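You operate a simulated robot arm through the tools that you are given. There is no shell and no other tool.

You run a simulated robot arm. Do the job below in one go: nothing can be reset, and whatever is moved stays where it is left.

TASK
Shim the red foot till its display shows no gap, and clamp it.
Fine: slacken the foot clamp knob first; two of the three shims fill the gap, the third stays out; the knob ends tight. It clamps with under 40 newtons. Where these are worked on the way, their far stop is far enough and under half their travel is too little: foot clamp knob.

Only the result counts: the job must be done as asked and must still hold three seconds after the hand-in. Knocking over, shifting, dropping, spilling or breaking anything else fails it.

THE ROBOT
A 6-joint arm with a two-finger gripper, fixed in place. Base frame: the origin is at the foot of the arm, x ahead of it, y to its left, z up. Lengths are in mm, angles in degrees, forces in N, time in s.
Its first joint turns from -166.0 to 166.0 degrees. Payload 1.71 kg.
Tool frame: the origin (TCP) lies between the finger pads and is the grasp point; the fingertips stand 20 mm ahead of it; z points along the fingers, y is the line along which they close. Largest opening 96 mm; the body of the gripper starts 113 mm behind the TCP.
Orientation is told as [roll, pitch, yaw] about the base's x, y, z axes, in that order, counted from this pose: with the fingers straight down and closing along the base's y, the tool's x points along the base's -x, its y along +y and its z along -z.

THE INTERFACE
- The arm moves only by the tool play_rows. Its argument "motion" is a list of rows, each an object (a shift or turn left out is 0, a gripper value left out holds the last) with "travel": the shift along the tool's x, y, z in mm, a list of three; "rotation": the turn, a rotation vector about the tool's x, y, z in degrees, a list of three; "gripper": the opening, from 0 (shut) to 1 (fully open). In form: [{"travel": [dx, dy, dz], "rotation": [ax, ay, az], "gripper": gripper}, ...]. A call has 1 to 20 rows; each row is the pose to reach, as a shift and turn from the pose commanded when the call began, along the tool's axes at that moment. Rows are played at 5 a second. More than 50 mm and 8.6 degrees between two rows, or a gripper value outside its range, and nothing of the call is played. Where a pose cannot be reached the arm comes as near as it can. A force on the tool above 70 N (or 10 N above the force at the start of the call, whichever is more), or a blocked arm, ends the call early, and 0.2 s more pass. The fingers move at their own pace (about 45 mm/s each) and stop on an object; they squeeze with about 32 N. The grip force told is the motor's: it shows also when the fingers shut on nothing. Time passes only in rows, and 0.2 s behind the last, so rows that repeat a pose let the fingers close. The reply holds the time, the measured pose of the TCP, the force on the tool along the base axes, the opening and the grip force, in the units named above and with some noise, with the torque about the TCP (base axes, N m) and any sound that the robot's microphone picked up.
- Cameras (640 x 400 px; columns grow to the right, rows downward): "scene" is fixed at [214.9, 660.1, 1467.9]; the picture's right is [-0.94, -0.35, 0.00], its down [-0.15, 0.40, -0.90] and it looks along [0.32, -0.84, -0.43] (base axes); focal length 333 px, centre (320, 200). "wrist" rides on the gripper at [66, 14, -145] in the tool frame; the picture's right is [-0.21, 0.98, 0.00], its down [-0.88, -0.18, -0.45] and it looks along [-0.44, -0.09, 0.90] (tool axes); focal length 275 px, centre (320, 200). There is no depth. A picture from a camera that has moved, and an enlarged one, comes with that camera's place and axes in the base frame and with its lens. The place of the scene camera against the robot may be out by one fixed shift of up to 18 mm in any direction.
- get_image(camera): a new picture of that camera. No time passes.
- slide_trunk(by): slides the trunk up (or, below 0, down) by that many mm; the arm rides with it, the base frame stays. It gives what a move gives, with no picture.
- close_up(camera, box): a new picture of the part [left, top, right, bottom] of that camera's present view, enlarged. No time passes.
- finish_job(): hands the job in; it is judged then, once.

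Places have to be worked out from the pictures, the camera data and where the tool is seen. Open the gripper and draw the arm clear of the work before you hand the job in, unless the task says otherwise.

The tools are called after "Call:" as name(argument=value, ...) on one line, values as JSON. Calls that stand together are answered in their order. play_rows: Moves the arm, as the interface text tells. Its arguments: {"type":"object","properties":{"motion":{"type":"array","items":{"type":"object","properties":{"travel":{"type":"array","items":{"type":"number"}},"rotation":{"type":"array","items":{"type":"number"}},"gripper":{"type":"number"}}}}},"required":["motion"]} The other tools are called the same way: slide_trunk (by) slides the trunk up or down; get_image (camera) takes a picture; close_up (camera, box) takes an enlarged picture of a part of a camera's view; finish_job () hands the job in.

At the start:

```text
time_s: 0.0
tcp_pos: [500.1, -206.1, 1160.7]
tool_rot: [0.0, 0.1, 0.0]
force: [0.3, -0.5, 0.5]
moment: [-0.01, 0.03, 0.03]
opening: 95.9
finger_force: 0.0
trunk travel left (down, up): [-250.0, 140.0]
```

scene: 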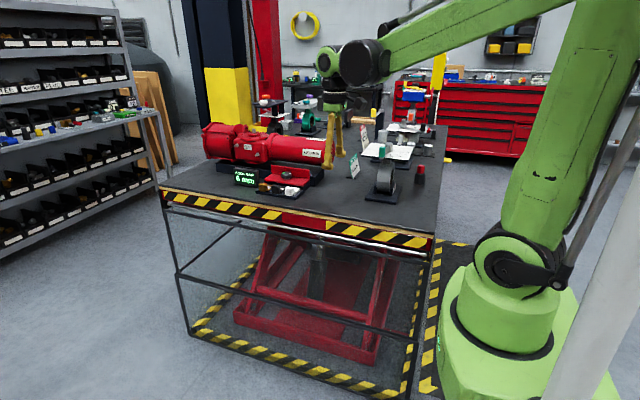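
wrist: 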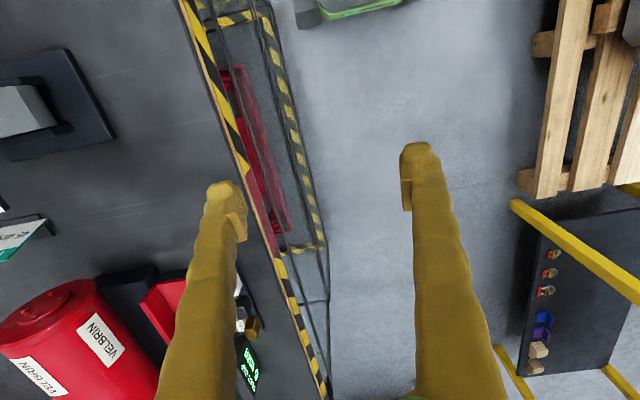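

I start by looking closely at the red foot, its display and the shims in the scene view.

Call:
close_up(camera="scene", box=[190, 110, 350, 210])

Call:
close_up(camera="scene", box=[320, 80, 480, 210])

Call:
close_up(camera="wrist", box=[0, 200, 320, 400])

Call:
close_up(camera="scene", box=[225, 155, 320, 205])

```text
4.00 times, centred on (270, 160) of scene
camera zoom: at [214.9, 660.1, 1467.9], right [-0.94, -0.35, 0.0], down [-0.15, 0.4, -0.9], along [0.32, -0.84, -0.43], focal length 1334 px, centre (520, 360)
```

zoom: 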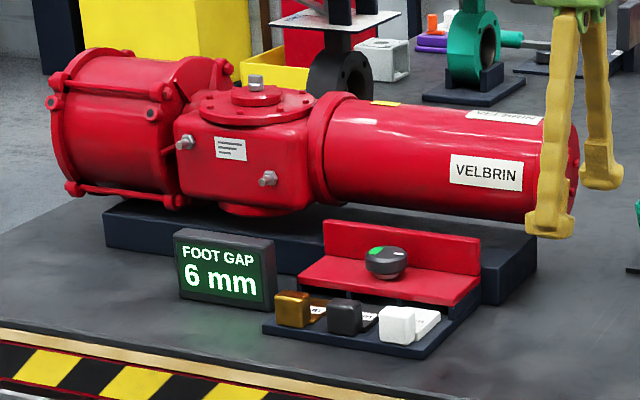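

```text
3.08 times, centred on (400, 145) of scene
camera zoom: at [214.9, 660.1, 1467.9], right [-0.94, -0.35, 0.0], down [-0.15, 0.4, -0.9], along [0.32, -0.84, -0.43], focal length 1026 px, centre (74, 369)
```

zoom: 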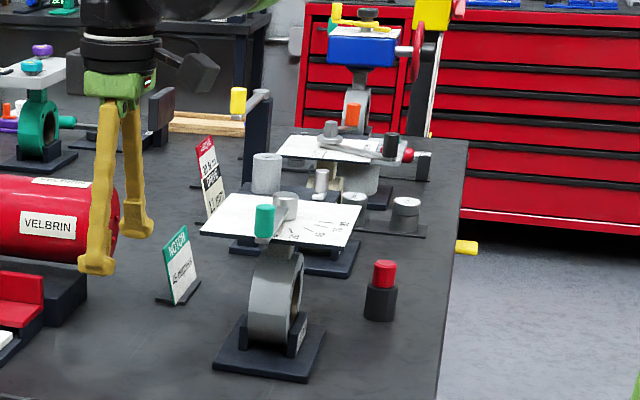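

```text
2.00 times, centred on (160, 300) of wrist
camera zoom: at [434.2, -192.0, 1305.4], right [0.21, 0.98, 0.0], down [0.88, -0.18, 0.44], along [0.43, -0.09, -0.9], focal length 551 px, centre (640, 0)
```

zoom: 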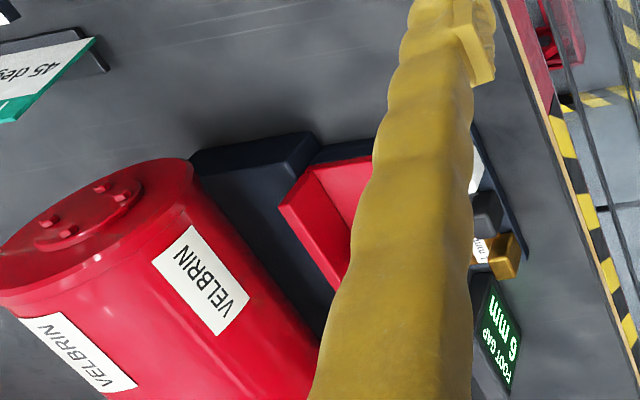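

```text
6.74 times, centred on (272, 180) of scene
camera zoom: at [214.9, 660.1, 1467.9], right [-0.94, -0.35, 0.0], down [-0.15, 0.4, -0.9], along [0.32, -0.84, -0.43], focal length 2246 px, centre (640, 335)
```

zoom: 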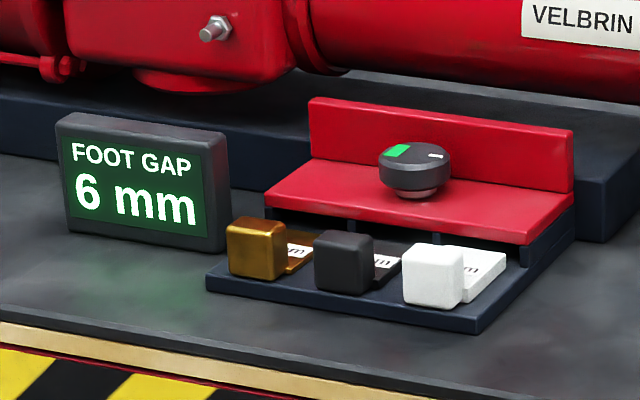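

The display reads a 6 mm gap. The three handled shims (brown, black, white) lie in front of the foot, roughly at (885, -435, 910). I move the wrist camera closer to read the thickness labels.

Call:
play_rows(motion=[{"travel": [-25, -20, 0]}, {"travel": [-50, -40, 0]}, {"travel": [-75, -60, 0]}, {"travel": [-100, -80, 0]}, {"travel": [-125, -100, 0]}, {"travel": [-150, -120, 0]}, {"travel": [-175, -140, 0]}, {"travel": [-200, -160, 0]}, {"travel": [-215, -170, 0]}, {"travel": [-215, -170, 0]}])

Call:
get_image(camera="wrist")

Call:
get_image(camera="scene")

```text
time_s: 2.2
tcp_pos: [698.0, -375.0, 1170.2]
tool_rot: [0.1, -0.8, 0.0]
force: [1.1, -0.6, 0.1]
moment: [0.0, 0.0, 0.01]
opening: 95.9
finger_force: 0.1
trunk travel left (down, up): [-250.0, 140.0]
```

```text
taken
camera wrist: at [630.3, -361.5, 1313.3], right [0.21, 0.98, 0.0], down [0.87, -0.18, 0.46], along [0.45, -0.09, -0.89], focal length 275 px, centre (320, 200)
```

wrist: 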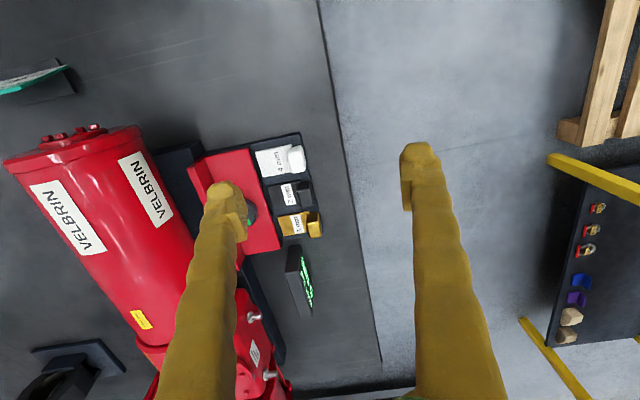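

```text
taken
```

scene: 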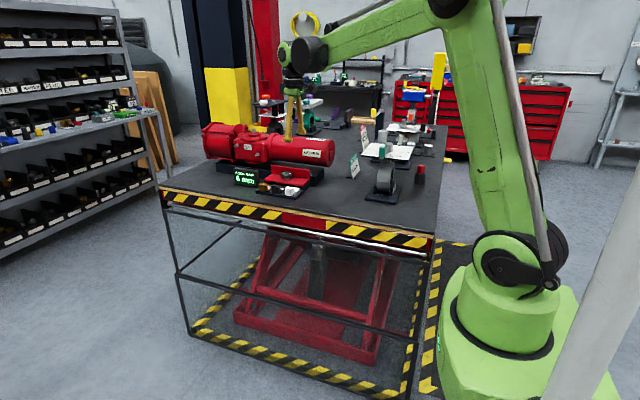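

The arm is at the edge of its reach at this height. I zoom in to read the shim labels and locate the parts.

Call:
close_up(camera="wrist", box=[180, 120, 340, 220])

Call:
close_up(camera="wrist", box=[240, 130, 336, 250])

Call:
close_up(camera="scene", box=[250, 165, 320, 205])

```text
4.00 times, centred on (260, 170) of wrist
camera zoom: at [630.3, -361.5, 1313.3], right [0.21, 0.98, 0.0], down [0.87, -0.18, 0.46], along [0.45, -0.09, -0.89], focal length 1101 px, centre (560, 320)
```

zoom: 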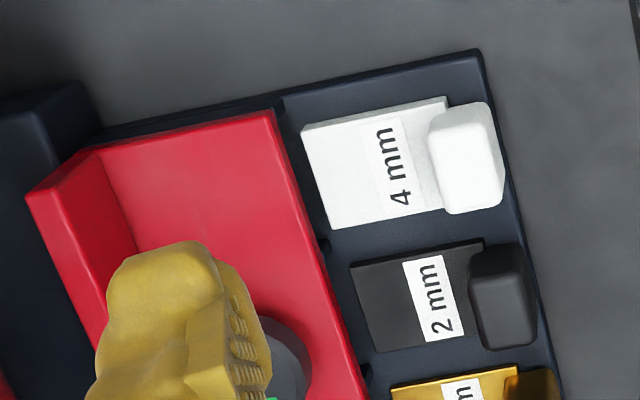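

```text
3.33 times, centred on (288, 190) of wrist
camera zoom: at [630.3, -361.5, 1313.3], right [0.21, 0.98, 0.0], down [0.87, -0.18, 0.46], along [0.45, -0.09, -0.89], focal length 918 px, centre (427, 233)
```

zoom: 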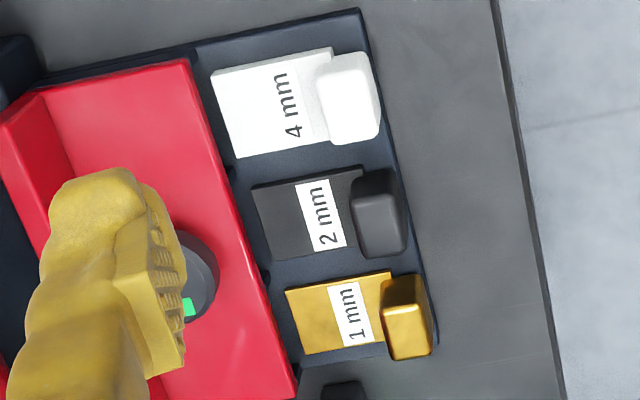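

```text
9.14 times, centred on (285, 185) of scene
camera zoom: at [214.9, 660.1, 1467.9], right [-0.94, -0.35, 0.0], down [-0.15, 0.4, -0.9], along [0.32, -0.84, -0.43], focal length 3049 px, centre (640, 337)
```

zoom: 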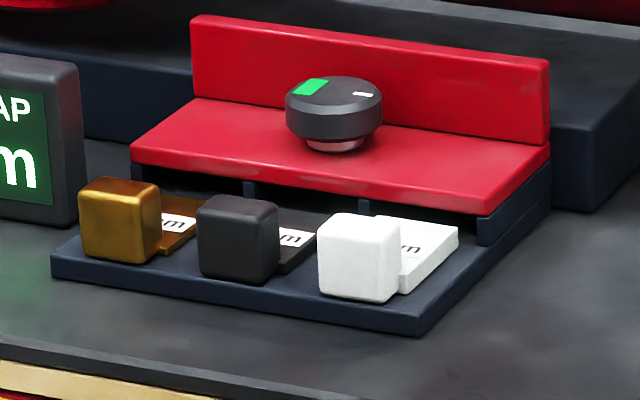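

Labels read white 4 mm, black 2 mm and brown 1 mm, so 4 + 2 = 6: white and black go in, brown stays out. The shims lie in a row along base x at y≈-421, and they push in along -y. I raise the trunk to gain reach before getting a clearer view.

Call:
slide_trunk(by=130)

```text
time_s: 3.8
tcp_pos: [697.7, -375.2, 1300.1]
tool_rot: [0.1, -0.8, 0.1]
force: [0.5, -0.7, -0.2]
moment: [0.02, 0.0, 0.04]
opening: 95.7
finger_force: 0.0
trunk travel left (down, up): [-380.0, 10.0]
```

I lower toward the foot and shift -y so it appears between the fingers.

Call:
play_rows(motion=[{"travel": [0, -20, 20]}, {"travel": [0, -40, 40]}, {"travel": [0, -60, 60]}, {"travel": [0, -80, 80]}, {"travel": [0, -85, 105]}, {"travel": [0, -85, 130]}, {"travel": [0, -85, 130]}])

Call:
get_image(camera="wrist")

```text
time_s: 5.4
tcp_pos: [701.0, -459.3, 1170.4]
tool_rot: [0.0, -0.8, -0.1]
force: [0.4, 0.0, 0.5]
moment: [0.03, 0.01, 0.0]
opening: 96.1
finger_force: 0.0
trunk travel left (down, up): [-380.0, 10.0]
```

```text
taken
camera wrist: at [632.7, -445.7, 1314.7], right [0.21, 0.98, 0.0], down [0.87, -0.18, 0.46], along [0.45, -0.09, -0.89], focal length 275 px, centre (320, 200)
```

wrist: 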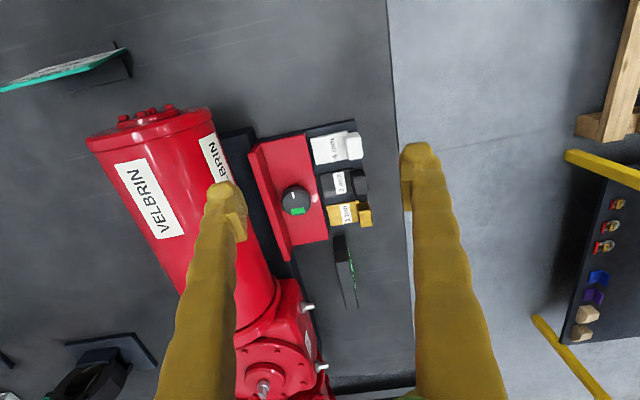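

Call:
close_up(camera="wrist", box=[230, 110, 390, 260])

Call:
close_up(camera="wrist", box=[240, 125, 340, 245])

```text
2.67 times, centred on (310, 185) of wrist
camera zoom: at [632.7, -445.7, 1314.7], right [0.21, 0.98, 0.0], down [0.87, -0.18, 0.46], along [0.45, -0.09, -0.89], focal length 734 px, centre (347, 240)
```

zoom: 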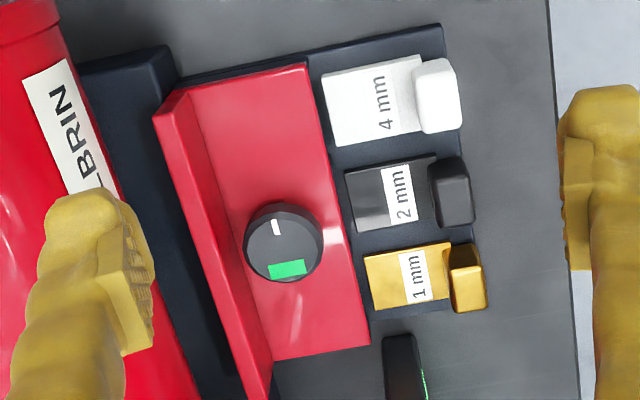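

```text
3.33 times, centred on (290, 185) of wrist
camera zoom: at [632.7, -445.7, 1314.7], right [0.21, 0.98, 0.0], down [0.87, -0.18, 0.46], along [0.45, -0.09, -0.89], focal length 918 px, centre (420, 250)
```

zoom: 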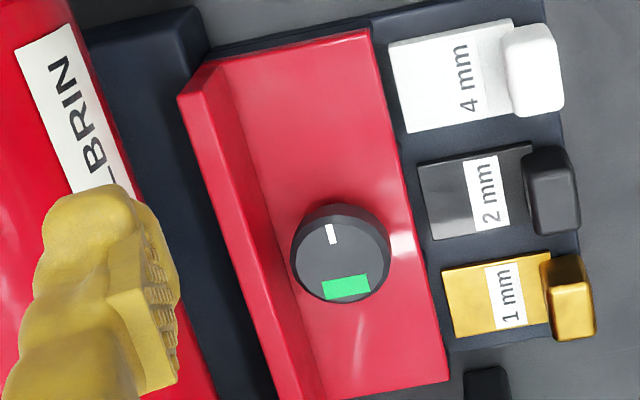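

The knob top sits near (810, -516, 956) with a diameter of about 41 mm, and the red wall is close behind it. The fingers therefore have to close along x, so I level the tool and then yaw it -90° with the camera on the +y side.

Call:
play_rows(motion=[{"travel": [-35, 10, 20], "rotation": [0, 0.4, 0]}, {"travel": [-69, 19, 40], "rotation": [0, 0.8, 0]}, {"travel": [-69, 19, 40], "rotation": [0, 0.8, 0]}])

Call:
play_rows(motion=[{"rotation": [0, 0, 7.5]}, {"rotation": [0, 0, 15]}, {"rotation": [0, 0, 22.5]}, {"rotation": [0, 0, 30]}, {"rotation": [0, 0, 37.5]}, {"rotation": [0, 0, 45]}, {"rotation": [0, 0, 52.5]}, {"rotation": [0, 0, 60]}, {"rotation": [0, 0, 67.5]}, {"rotation": [0, 0, 75]}, {"rotation": [0, 0, 82.5]}, {"rotation": [0, 0, 90]}, {"rotation": [0, 0, 90]}])

Call:
get_image(camera="wrist")

Call:
get_image(camera="scene")

```text
time_s: 6.2
tcp_pos: [768.2, -441.5, 1130.1]
tool_rot: [0.0, 0.0, -0.1]
force: [-0.4, -0.1, 0.7]
moment: [-0.03, 0.01, -0.02]
opening: 95.9
finger_force: 0.1
trunk travel left (down, up): [-380.0, 10.0]
```

```text
time_s: 9.0
tcp_pos: [769.2, -442.8, 1131.0]
tool_rot: [0.0, 0.0, -90.1]
force: [-0.7, 0.7, -0.5]
moment: [0.02, -0.01, 0.02]
opening: 95.9
finger_force: 0.1
trunk travel left (down, up): [-380.0, 10.0]
```

```text
taken
camera wrist: at [782.8, -375.6, 1275.5], right [0.98, -0.21, 0.0], down [-0.19, -0.88, 0.45], along [-0.09, -0.44, -0.9], focal length 275 px, centre (320, 200)
```

wrist: 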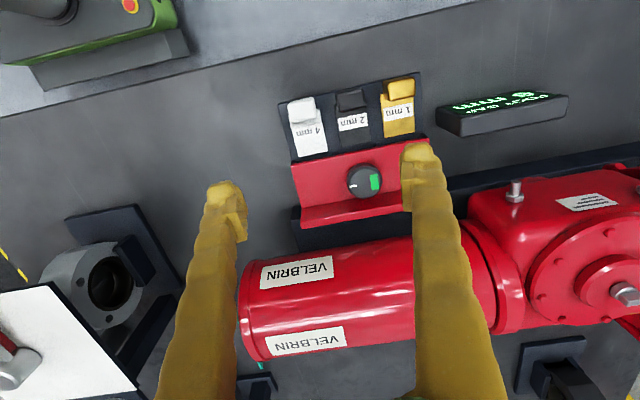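

```text
taken
```

scene: 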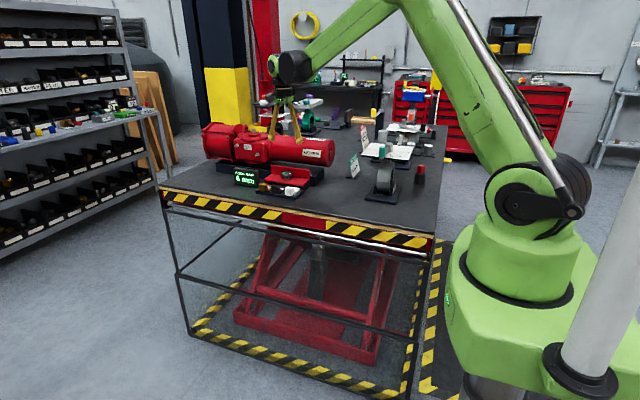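

Call:
close_up(camera="wrist", box=[270, 70, 430, 240])

Call:
close_up(camera="wrist", box=[300, 140, 420, 230])

```text
2.35 times, centred on (350, 155) of wrist
camera zoom: at [782.8, -375.6, 1275.5], right [0.98, -0.21, 0.0], down [-0.19, -0.88, 0.45], along [-0.09, -0.44, -0.9], focal length 648 px, centre (249, 306)
```

zoom: 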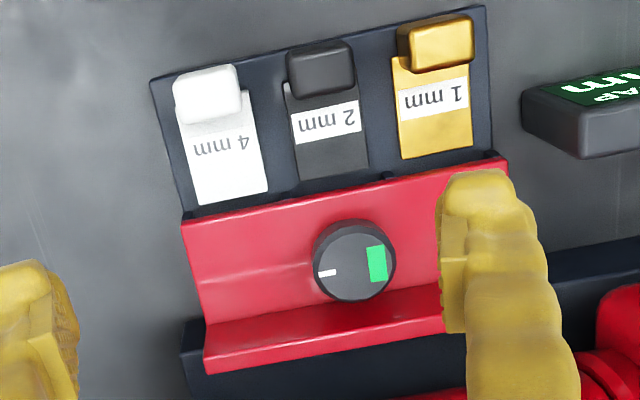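

```text
4.44 times, centred on (360, 185) of wrist
camera zoom: at [782.8, -375.6, 1275.5], right [0.98, -0.21, 0.0], down [-0.19, -0.88, 0.45], along [-0.09, -0.44, -0.9], focal length 1224 px, centre (142, 267)
```

zoom: 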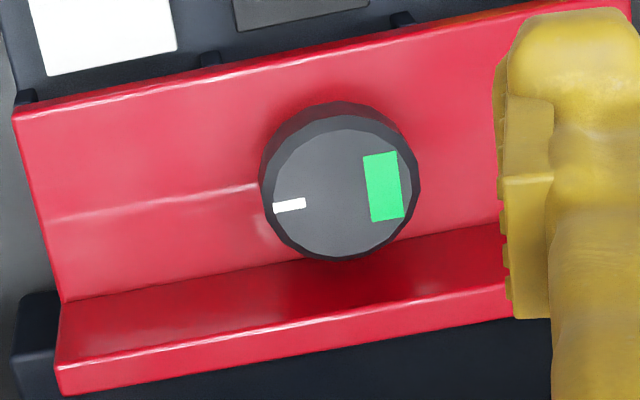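

The knob centre triangulates to about (810, -518), top z ≈ 956. I move above it with a 62 mm opening and check alignment before descending.

Call:
play_rows(motion=[{"travel": [-25, 14, 0], "gripper": 0.65}, {"travel": [-50, 28, 0]}, {"travel": [-75, 41, 10]}, {"travel": [-75, 41, 40]}, {"travel": [-75, 41, 70]}, {"travel": [-75, 41, 95]}, {"travel": [-75, 41, 95]}])

Call:
get_image(camera="wrist")

Call:
close_up(camera="scene", box=[230, 110, 350, 205])

```text
time_s: 10.6
tcp_pos: [810.9, -515.7, 1035.5]
tool_rot: [0.0, 0.0, -90.0]
force: [-0.1, 0.1, 0.0]
moment: [0.0, -0.03, 0.04]
opening: 62.6
finger_force: 0.1
trunk travel left (down, up): [-380.0, 10.0]
```

```text
taken
camera wrist: at [823.2, -450.7, 1180.5], right [0.98, -0.21, 0.0], down [-0.18, -0.88, 0.45], along [-0.09, -0.44, -0.9], focal length 275 px, centre (320, 200)
```

wrist: 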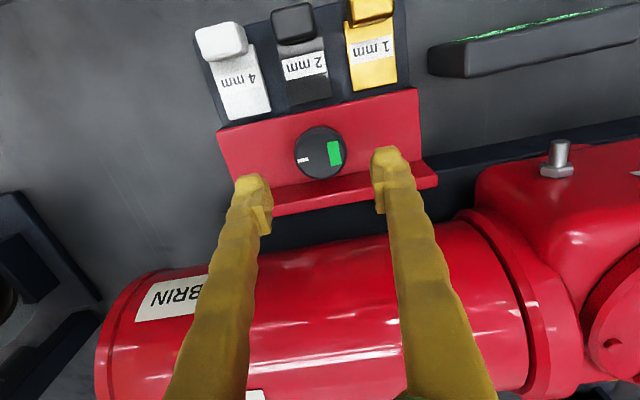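

```text
4.21 times, centred on (290, 158) of scene
camera zoom: at [214.9, 660.1, 1467.9], right [-0.94, -0.35, 0.0], down [-0.15, 0.4, -0.9], along [0.32, -0.84, -0.43], focal length 1404 px, centre (446, 379)
```

zoom: 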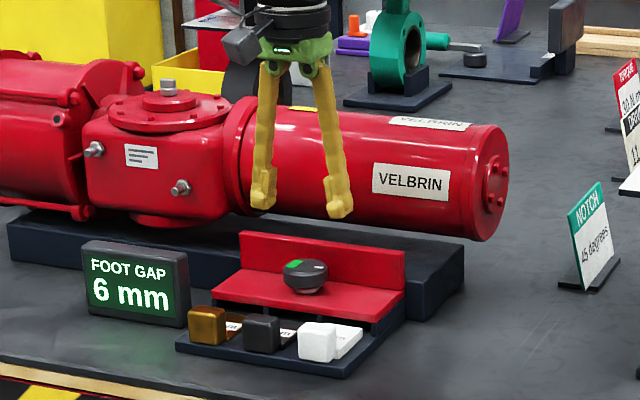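

The knob is centred at (810, -516.5), directly below the tool. I descend so the tips straddle it (tips near z≈942) before closing.

Call:
play_rows(motion=[{"travel": [0, -1, 20]}, {"travel": [0, -1, 40]}, {"travel": [0, -1, 55]}, {"travel": [0, -1, 65]}, {"travel": [0, -1, 73]}, {"travel": [0, -1, 73]}])

Call:
get_image(camera="wrist")

Call:
close_up(camera="scene", box=[250, 145, 330, 195])

```text
time_s: 12.0
tcp_pos: [809.6, -516.3, 962.9]
tool_rot: [0.0, 0.0, -89.9]
force: [-0.7, 0.6, 0.5]
moment: [0.01, 0.04, 0.0]
opening: 62.5
finger_force: 0.0
trunk travel left (down, up): [-380.0, 10.0]
```

```text
taken
camera wrist: at [823.2, -449.9, 1107.4], right [0.98, -0.21, 0.0], down [-0.18, -0.88, 0.45], along [-0.09, -0.44, -0.9], focal length 275 px, centre (320, 200)
```

wrist: 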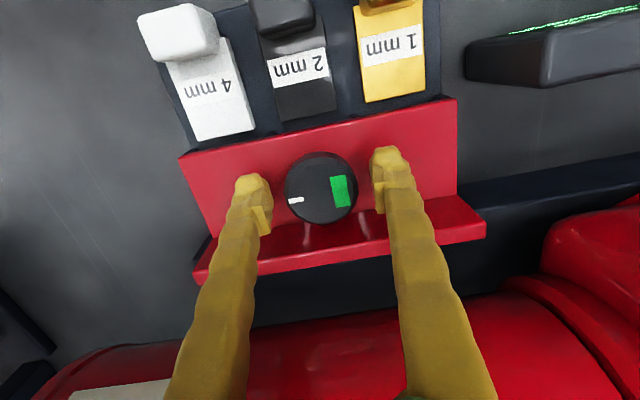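

```text
8.00 times, centred on (290, 170) of scene
camera zoom: at [214.9, 660.1, 1467.9], right [-0.94, -0.35, 0.0], down [-0.15, 0.4, -0.9], along [0.32, -0.84, -0.43], focal length 2668 px, centre (560, 440)
```

zoom: 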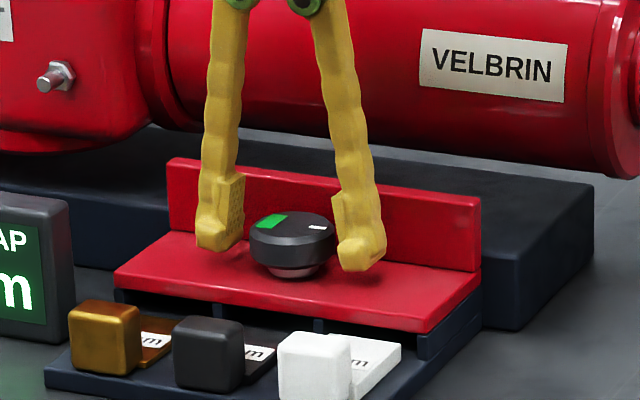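

The fingertips straddle the knob at mid-height and are centred. I close on it gently.

Call:
play_rows(motion=[{"gripper": 0.3}, {"gripper": 0.3}, {"gripper": 0.3}, {"gripper": 0.3}])

```text
time_s: 13.0
tcp_pos: [809.8, -516.1, 962.3]
tool_rot: [0.0, 0.0, -90.0]
force: [2.8, 0.3, 1.9]
moment: [-0.02, -0.1, 0.01]
opening: 43.2
finger_force: 34.9
trunk travel left (down, up): [-380.0, 10.0]
```

I have a grip at 43 mm. I turn a little counter-clockwise (seen from above) to test the direction.

Call:
play_rows(motion=[{"rotation": [0, 0, -5]}, {"rotation": [0, 0, -10]}, {"rotation": [0, 0, -15]}, {"rotation": [0, 0, -15]}])

Call:
get_image(camera="wrist")

Call:
close_up(camera="scene", box=[225, 145, 325, 205])

```text
time_s: 14.0
tcp_pos: [810.0, -516.2, 963.4]
tool_rot: [-0.1, 0.1, -75.0]
force: [-9.9, 10.8, -12.3]
moment: [-0.02, 0.08, 0.05]
opening: 43.3
finger_force: 35.2
trunk travel left (down, up): [-380.0, 10.0]
```

```text
taken
camera wrist: at [805.4, -448.8, 1107.7], right [1.0, 0.05, 0.0], down [0.05, -0.89, 0.44], along [0.02, -0.44, -0.9], focal length 275 px, centre (320, 200)
```

wrist: 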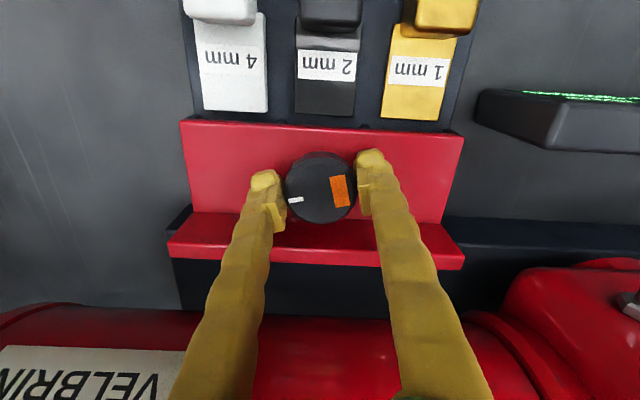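

```text
6.40 times, centred on (275, 175) of scene
camera zoom: at [214.9, 660.1, 1467.9], right [-0.94, -0.35, 0.0], down [-0.15, 0.4, -0.9], along [0.32, -0.84, -0.43], focal length 2134 px, centre (608, 360)
```

zoom: 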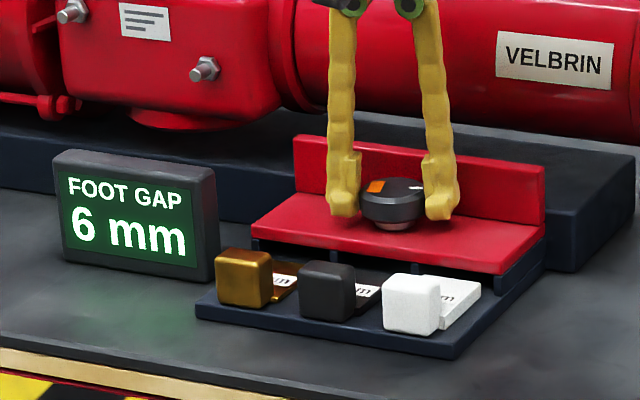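

The mark went from green to orange, so counter-clockwise slackens it. I keep turning, limited to 35° by the wall behind.

Call:
play_rows(motion=[{"rotation": [0, 0, -5]}, {"rotation": [0, 0, -10]}, {"rotation": [0, 0, -15]}, {"rotation": [0, 0, -20]}, {"rotation": [0, 0, -20]}])

Call:
get_image(camera="wrist")

```text
time_s: 15.2
tcp_pos: [806.8, -515.4, 963.2]
tool_rot: [-0.1, 0.0, -55.1]
force: [-20.5, 11.9, -12.9]
moment: [0.4, 0.32, -0.01]
opening: 43.3
finger_force: 34.8
trunk travel left (down, up): [-380.0, 10.0]
```

```text
taken
camera wrist: at [782.1, -454.5, 1107.9], right [0.92, 0.39, 0.0], down [0.35, -0.82, 0.44], along [0.17, -0.41, -0.9], focal length 275 px, centre (320, 200)
```

wrist: 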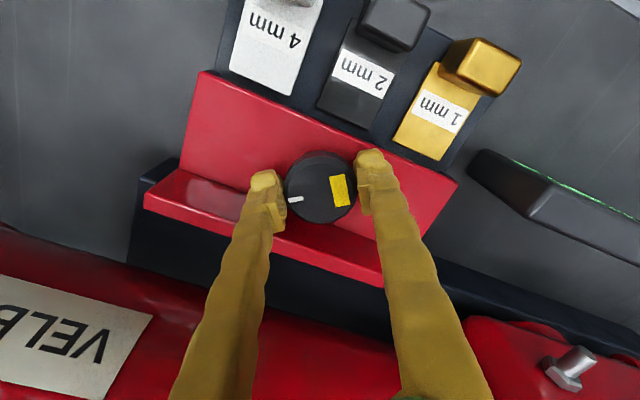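

The mark is now yellow after 35°, and some side load has built up. I release slightly, match the measured position to remove the load, lift and regrasp from the other side.

Call:
play_rows(motion=[{"travel": [2.4, -2.2, 0], "gripper": 0.45}, {"travel": [2.4, -2.2, 0], "gripper": 0.5}, {"travel": [2.4, -2.2, 0], "gripper": 0.51}, {"travel": [2.4, -2.2, 0], "gripper": 0.51}])

Call:
get_image(camera="wrist")

Call:
close_up(camera="scene", box=[225, 145, 325, 205])

```text
time_s: 16.2
tcp_pos: [806.0, -515.0, 963.4]
tool_rot: [0.0, 0.0, -55.0]
force: [0.1, 0.2, -0.3]
moment: [-0.01, 0.0, -0.01]
opening: 49.0
finger_force: 0.1
trunk travel left (down, up): [-380.0, 10.0]
```

```text
taken
camera wrist: at [779.9, -454.1, 1107.5], right [0.92, 0.39, 0.0], down [0.35, -0.82, 0.44], along [0.17, -0.41, -0.9], focal length 275 px, centre (320, 200)
```

wrist: 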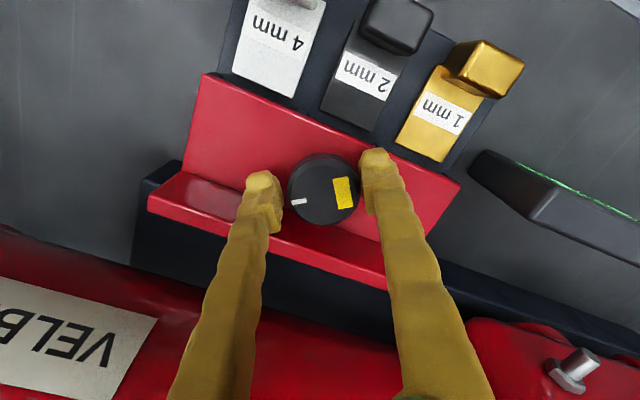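

```text
6.40 times, centred on (275, 175) of scene
camera zoom: at [214.9, 660.1, 1467.9], right [-0.94, -0.35, 0.0], down [-0.15, 0.4, -0.9], along [0.32, -0.84, -0.43], focal length 2134 px, centre (608, 360)
```

zoom: 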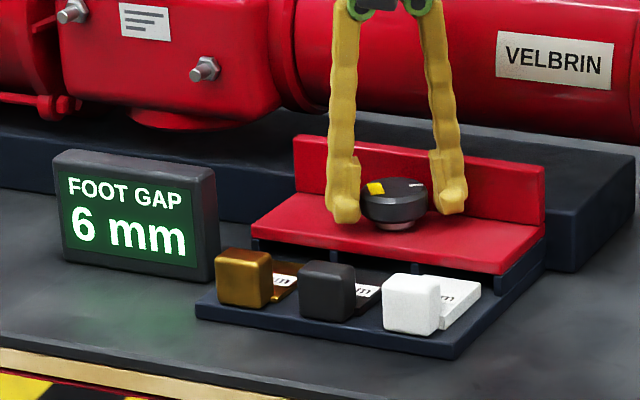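

Load is gone and the knob stays put. I lift clear, rotate the tool back clockwise by 65° and recentre over the knob.

Call:
play_rows(motion=[{"travel": [0, 0, -15]}, {"travel": [0, 0, -35]}, {"travel": [0, 0, -55]}, {"travel": [-4.6, 1.4, -55], "rotation": [0, 0, 8]}, {"travel": [-4.6, 1.4, -55], "rotation": [0, 0, 16]}, {"travel": [-4.6, 1.4, -55], "rotation": [0, 0, 24]}, {"travel": [-4.6, 1.4, -55], "rotation": [0, 0, 32]}, {"travel": [-4.6, 1.4, -55], "rotation": [0, 0, 40]}, {"travel": [-4.6, 1.4, -55], "rotation": [0, 0, 48]}, {"travel": [-4.6, 1.4, -55], "rotation": [0, 0, 56]}, {"travel": [-4.6, 1.4, -55], "rotation": [0, 0, 64]}, {"travel": [-4.6, 1.4, -55], "rotation": [0, 0, 65]}, {"travel": [-4.6, 1.4, -55], "rotation": [0, 0, 65]}])

Call:
get_image(camera="wrist")

Call:
close_up(camera="scene", box=[225, 145, 325, 205])

```text
time_s: 19.0
tcp_pos: [810.4, -519.5, 1018.4]
tool_rot: [0.0, 0.0, -120.2]
force: [0.5, -0.3, 0.2]
moment: [-0.02, -0.02, -0.01]
opening: 48.9
finger_force: 0.2
trunk travel left (down, up): [-380.0, 10.0]
```

```text
taken
camera wrist: at [854.3, -469.0, 1162.4], right [0.74, -0.67, 0.0], down [-0.6, -0.67, 0.45], along [-0.3, -0.33, -0.9], focal length 275 px, centre (320, 200)
```

wrist: 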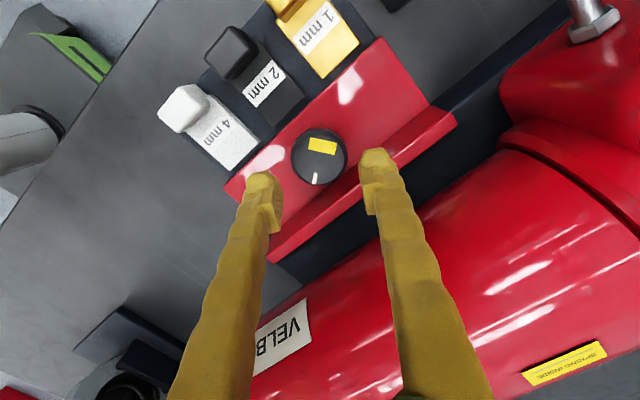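

```text
6.40 times, centred on (275, 175) of scene
camera zoom: at [214.9, 660.1, 1467.9], right [-0.94, -0.35, 0.0], down [-0.15, 0.4, -0.9], along [0.32, -0.84, -0.43], focal length 2134 px, centre (608, 360)
```

zoom: 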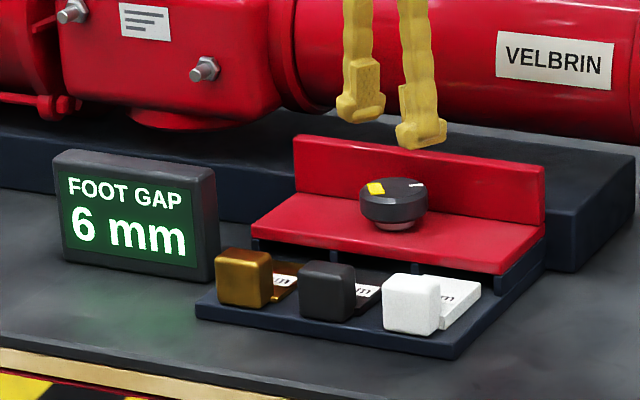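

From here the knob centre reads (809.5, -517). I recentre and descend with a slightly wider opening.

Call:
play_rows(motion=[{"travel": [1.5, -1.7, 10], "gripper": 0.535}, {"travel": [1.5, -1.7, 25]}, {"travel": [1.5, -1.7, 38]}, {"travel": [1.5, -1.7, 48]}, {"travel": [1.5, -1.7, 55]}, {"travel": [1.5, -1.7, 55]}])

Call:
get_image(camera="wrist")

```text
time_s: 20.4
tcp_pos: [810.9, -517.8, 961.1]
tool_rot: [0.0, 0.0, -120.0]
force: [-1.2, -0.2, 0.0]
moment: [0.01, 0.01, -0.02]
opening: 51.1
finger_force: 0.1
trunk travel left (down, up): [-380.0, 10.0]
```

```text
taken
camera wrist: at [854.6, -467.1, 1106.5], right [0.74, -0.67, 0.0], down [-0.6, -0.67, 0.45], along [-0.3, -0.33, -0.9], focal length 275 px, centre (320, 200)
```

wrist: 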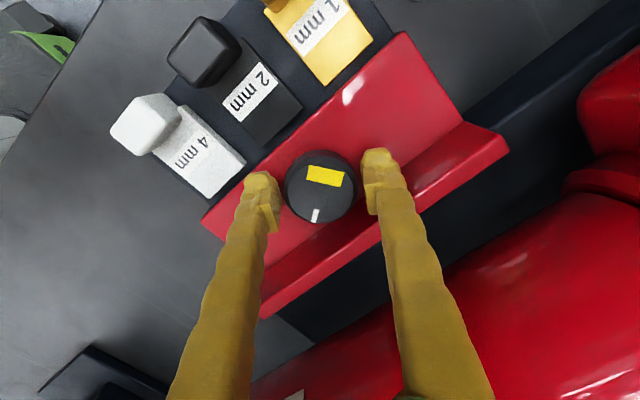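

Well centred and free of the wall. I close and turn counter-clockwise in two halves, watching the load.

Call:
play_rows(motion=[{"gripper": 0.3}, {"gripper": 0.3}, {"gripper": 0.3}, {"rotation": [0, 0, -5]}, {"rotation": [0, 0, -10]}, {"rotation": [0, 0, -15]}, {"rotation": [0, 0, -20]}, {"rotation": [0, 0, -25]}, {"rotation": [0, 0, -30]}, {"rotation": [0, 0, -30]}])

Call:
get_image(camera="wrist")

```text
time_s: 22.6
tcp_pos: [809.7, -517.3, 961.9]
tool_rot: [-0.1, 0.0, -90.0]
force: [-2.2, 5.3, -21.5]
moment: [-0.04, -0.03, 0.0]
opening: 43.0
finger_force: 35.0
trunk travel left (down, up): [-380.0, 10.0]
```

```text
taken
camera wrist: at [823.4, -451.4, 1106.7], right [0.98, -0.21, 0.0], down [-0.18, -0.88, 0.44], along [-0.09, -0.43, -0.9], focal length 275 px, centre (320, 200)
```

wrist: 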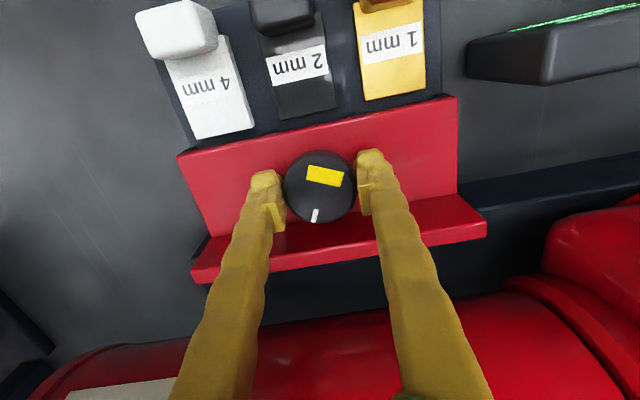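

The mark follows the tool (now 65° turned), with a downward pull of about 20 N. I continue turning and ease the tool down 1 mm to relieve it.

Call:
play_rows(motion=[{"travel": [0, 0, 1]}, {"travel": [0, 0, 1], "rotation": [0, 0, -5]}, {"travel": [0, 0, 1], "rotation": [0, 0, -10]}, {"travel": [0, 0, 1], "rotation": [0, 0, -15]}, {"travel": [0, 0, 1], "rotation": [0, 0, -15]}])

Call:
get_image(camera="wrist")

Call:
close_up(camera="scene", box=[225, 145, 325, 205])

```text
time_s: 23.8
tcp_pos: [809.1, -516.8, 962.1]
tool_rot: [0.0, -0.1, -74.9]
force: [12.3, -6.9, 8.5]
moment: [-0.06, -0.16, 0.04]
opening: 43.3
finger_force: 35.0
trunk travel left (down, up): [-380.0, 10.0]
```

```text
taken
camera wrist: at [805.4, -449.8, 1106.6], right [1.0, 0.05, 0.0], down [0.05, -0.89, 0.45], along [0.02, -0.44, -0.9], focal length 275 px, centre (320, 200)
```

wrist: 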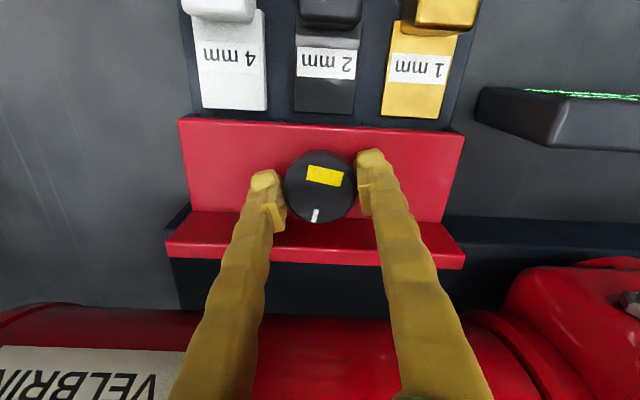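

```text
6.40 times, centred on (275, 175) of scene
camera zoom: at [214.9, 660.1, 1467.9], right [-0.94, -0.35, 0.0], down [-0.15, 0.4, -0.9], along [0.32, -0.84, -0.43], focal length 2134 px, centre (608, 360)
```

zoom: 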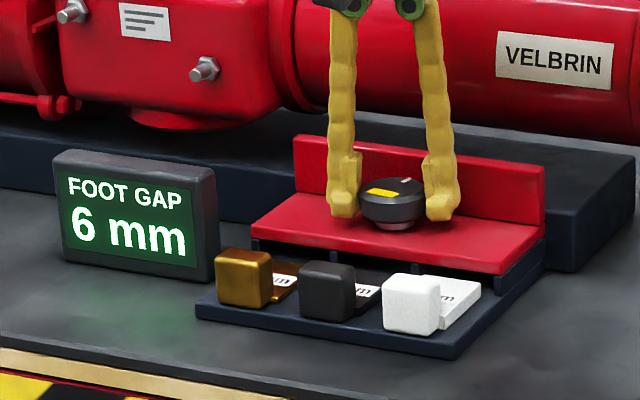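

Still turning freely, and 80° has been turned in total. I continue to the end of this grip.

Call:
play_rows(motion=[{"rotation": [0, 0, -5]}, {"rotation": [0, 0, -10]}, {"rotation": [0, 0, -15]}, {"rotation": [0, 0, -19]}, {"rotation": [0, 0, -19]}])

Call:
get_image(camera="wrist")

```text
time_s: 25.0
tcp_pos: [809.8, -516.5, 961.4]
tool_rot: [0.0, 0.0, -56.1]
force: [-2.0, 2.6, -1.3]
moment: [0.08, 0.08, -0.04]
opening: 43.4
finger_force: 35.0
trunk travel left (down, up): [-380.0, 10.0]
```

```text
taken
camera wrist: at [783.2, -454.2, 1106.5], right [0.93, 0.38, 0.0], down [0.34, -0.83, 0.44], along [0.17, -0.41, -0.9], focal length 275 px, centre (320, 200)
```

wrist: 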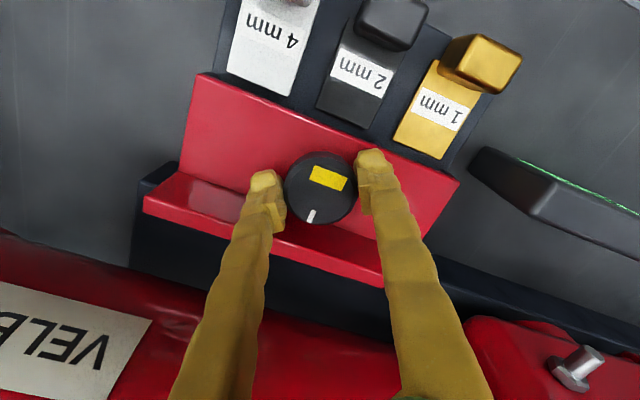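

The knob stopped following the fingers: its tick now points to -y, exactly 90° from the start, so this is the slack far stop. I release and lift away, rotating the tool back to yaw -90.

Call:
play_rows(motion=[{"gripper": 0.48}, {"gripper": 0.51}, {"gripper": 0.51}, {"travel": [0, 0, -15]}, {"travel": [0, 0, -35]}, {"travel": [0, 0, -60]}, {"travel": [0, 0, -85]}, {"travel": [0, 0, -85], "rotation": [0, 0, 7]}, {"travel": [0, 0, -85], "rotation": [0, 0, 14]}, {"travel": [0, 0, -85], "rotation": [0, 0, 21]}, {"travel": [0, 0, -85], "rotation": [0, 0, 28]}, {"travel": [0, 0, -85], "rotation": [0, 0, 34]}, {"travel": [0, 0, -85], "rotation": [0, 0, 34]}])

Call:
get_image(camera="wrist")

Call:
close_up(camera="scene", box=[225, 145, 325, 205])

```text
time_s: 27.8
tcp_pos: [809.2, -516.6, 1046.0]
tool_rot: [0.1, 0.0, -90.0]
force: [-0.5, -0.1, 0.6]
moment: [-0.01, 0.02, -0.01]
opening: 48.9
finger_force: 0.1
trunk travel left (down, up): [-380.0, 10.0]
```

```text
taken
camera wrist: at [822.5, -451.0, 1191.3], right [0.98, -0.21, 0.0], down [-0.19, -0.88, 0.45], along [-0.09, -0.44, -0.9], focal length 275 px, centre (320, 200)
```

wrist: 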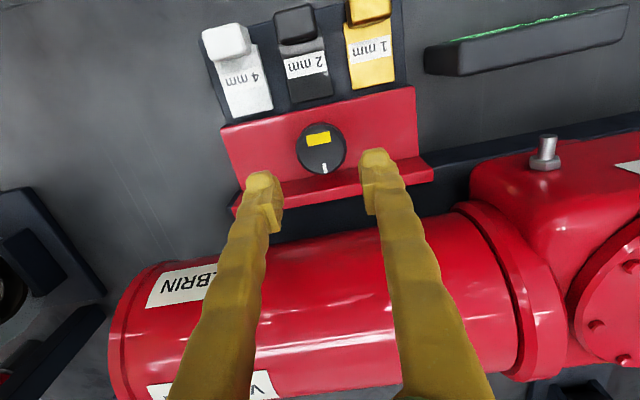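

```text
6.40 times, centred on (275, 175) of scene
camera zoom: at [214.9, 660.1, 1467.9], right [-0.94, -0.35, 0.0], down [-0.15, 0.4, -0.9], along [0.32, -0.84, -0.43], focal length 2134 px, centre (608, 360)
```

zoom: 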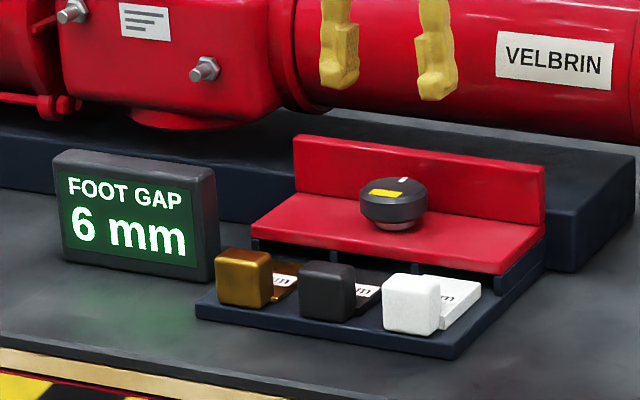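

Knob is slack (yellow, tick toward the wall). I close the gripper and move in front of the shims for a closer look.

Call:
play_rows(motion=[{"travel": [30, -8, 0], "gripper": 0.0}, {"travel": [60, -16, 0]}, {"travel": [90, -24, 0]}, {"travel": [124, -31, 6]}, {"travel": [124, -31, 6]}, {"travel": [124, -31, 6]}])

Call:
get_image(camera="wrist")

```text
time_s: 29.2
tcp_pos: [778.4, -392.8, 1040.1]
tool_rot: [0.0, -0.1, -90.0]
force: [-0.5, 0.5, -1.5]
moment: [0.01, 0.02, 0.04]
opening: 0.0
finger_force: 29.6
trunk travel left (down, up): [-380.0, 10.0]
```

```text
taken
camera wrist: at [791.6, -326.1, 1184.8], right [0.98, -0.21, 0.0], down [-0.18, -0.88, 0.44], along [-0.09, -0.44, -0.9], focal length 275 px, centre (320, 200)
```

wrist: 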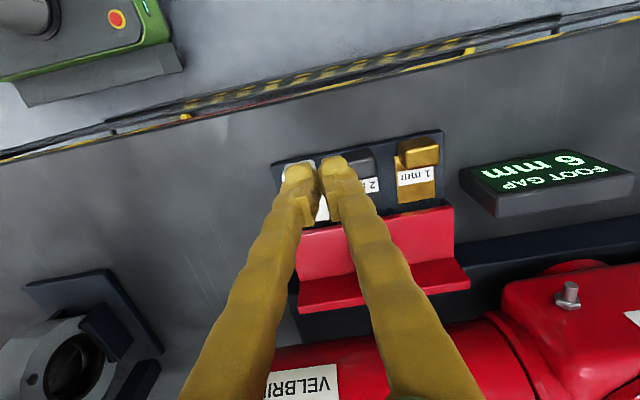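

The closed fingers hide the shims, so I shift toward -x to see them beside the fingers.

Call:
play_rows(motion=[{"travel": [0, -30, 0]}, {"travel": [0, -60, 0]}, {"travel": [0, -85, 0]}, {"travel": [0, -85, 0]}])

Call:
close_up(camera="wrist", box=[320, 80, 540, 240])

Call:
get_image(camera="wrist")

```text
time_s: 30.2
tcp_pos: [694.3, -392.6, 1041.0]
tool_rot: [0.1, 0.0, -90.0]
force: [0.0, 0.2, 0.3]
moment: [-0.05, -0.03, -0.01]
opening: 0.2
finger_force: 28.8
trunk travel left (down, up): [-380.0, 10.0]
```

```text
2.50 times, centred on (430, 160) of wrist
camera zoom: at [707.7, -326.7, 1185.1], right [0.98, -0.21, 0.0], down [-0.18, -0.88, 0.45], along [-0.09, -0.44, -0.9], focal length 688 px, centre (45, 300)
```

zoom: 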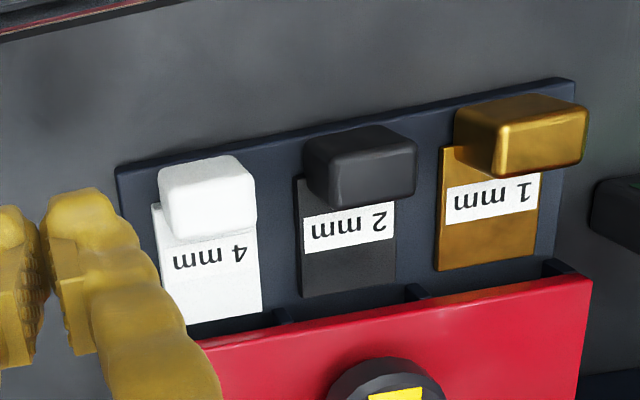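

```text
taken
camera wrist: at [707.7, -326.7, 1185.1], right [0.98, -0.21, 0.0], down [-0.18, -0.88, 0.45], along [-0.09, -0.44, -0.9], focal length 275 px, centre (320, 200)
```

wrist: 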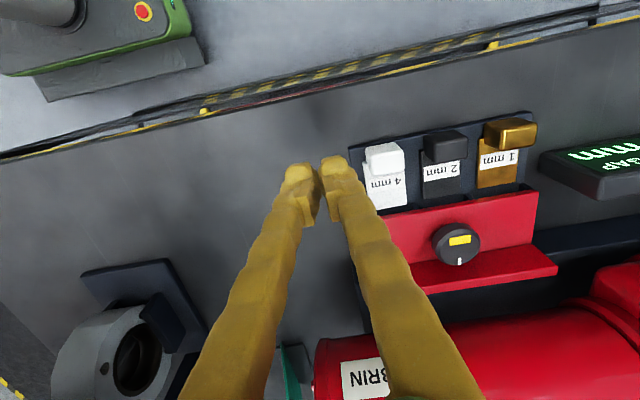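

Call:
close_up(camera="wrist", box=[350, 125, 430, 175])

Call:
close_up(camera="wrist", box=[410, 115, 490, 165])

Call:
close_up(camera="scene", box=[255, 175, 305, 205])

```text
8.00 times, centred on (390, 150) of wrist
camera zoom: at [707.7, -326.7, 1185.1], right [0.98, -0.21, 0.0], down [-0.18, -0.88, 0.45], along [-0.09, -0.44, -0.9], focal length 2202 px, centre (-240, 600)
```

zoom: 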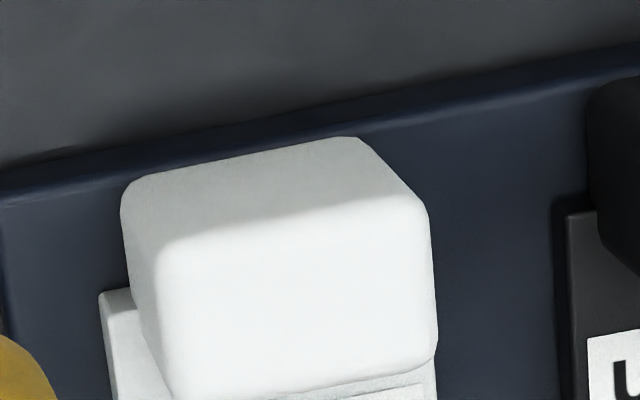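

```text
8.00 times, centred on (450, 140) of wrist
camera zoom: at [707.7, -326.7, 1185.1], right [0.98, -0.21, 0.0], down [-0.18, -0.88, 0.45], along [-0.09, -0.44, -0.9], focal length 2202 px, centre (-720, 680)
```

zoom: 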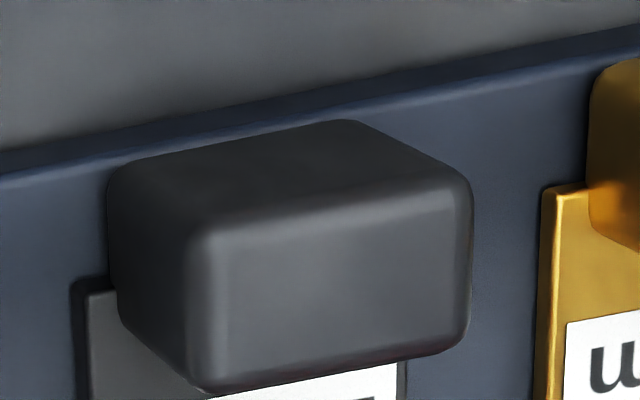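

```text
12.80 times, centred on (280, 190) of scene
camera zoom: at [214.9, 660.1, 1467.9], right [-0.94, -0.35, 0.0], down [-0.15, 0.4, -0.9], along [0.32, -0.84, -0.43], focal length 4268 px, centre (832, 328)
```

zoom: 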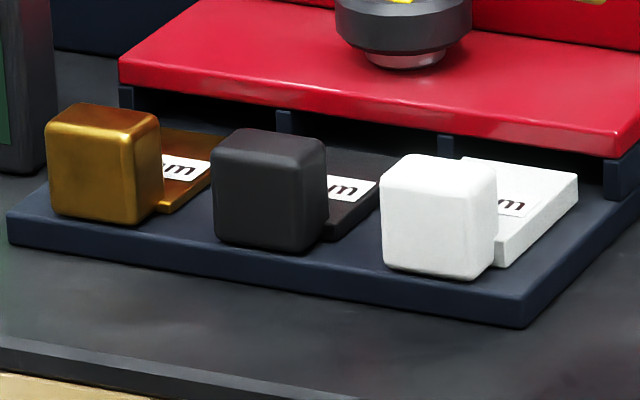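

The white handle spans about x 736–767, with its front face at y≈-411.5, z 907–941. The black handle is centred at x≈810. I position the closed fingertips in front of the white handle, with tips at z≈915.

Call:
play_rows(motion=[{"travel": [13, 20, 0]}, {"travel": [13, 40, 0]}, {"travel": [13, 57, 15]}, {"travel": [13, 57, 45]}, {"travel": [13, 57, 75]}, {"travel": [13, 57, 95]}, {"travel": [13, 57, 105]}, {"travel": [13, 57, 105]}])

Call:
get_image(camera="wrist")

Call:
close_up(camera="scene", box=[235, 145, 325, 205])

```text
time_s: 32.0
tcp_pos: [749.8, -378.0, 934.9]
tool_rot: [0.0, 0.1, -90.0]
force: [-0.1, -0.8, -0.1]
moment: [0.0, -0.03, 0.01]
opening: 0.1
finger_force: 29.7
trunk travel left (down, up): [-380.0, 10.0]
```

```text
taken
camera wrist: at [763.6, -312.3, 1080.3], right [0.98, -0.21, 0.0], down [-0.18, -0.88, 0.45], along [-0.09, -0.44, -0.9], focal length 275 px, centre (320, 200)
```

wrist: 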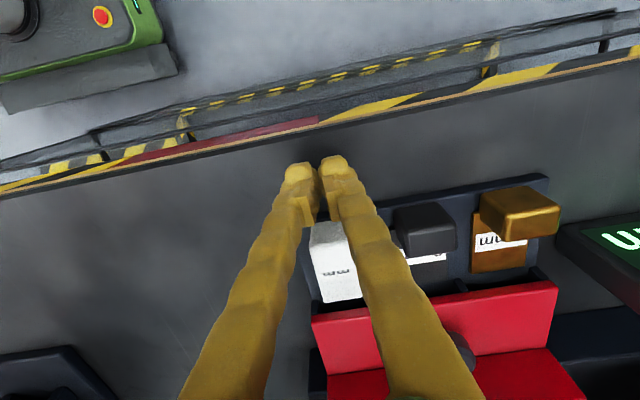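

```text
6.67 times, centred on (280, 175) of scene
camera zoom: at [214.9, 660.1, 1467.9], right [-0.94, -0.35, 0.0], down [-0.15, 0.4, -0.9], along [0.32, -0.84, -0.43], focal length 2223 px, centre (587, 367)
```

zoom: 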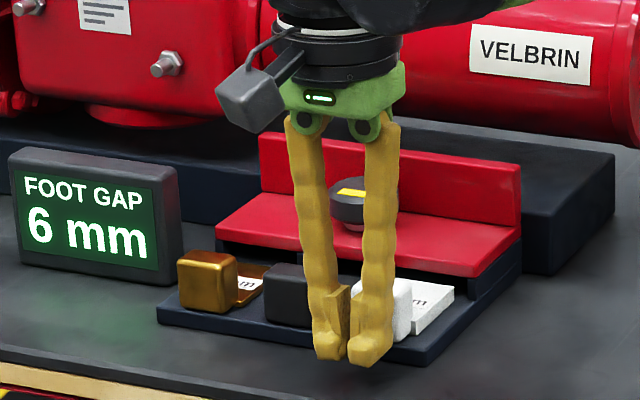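

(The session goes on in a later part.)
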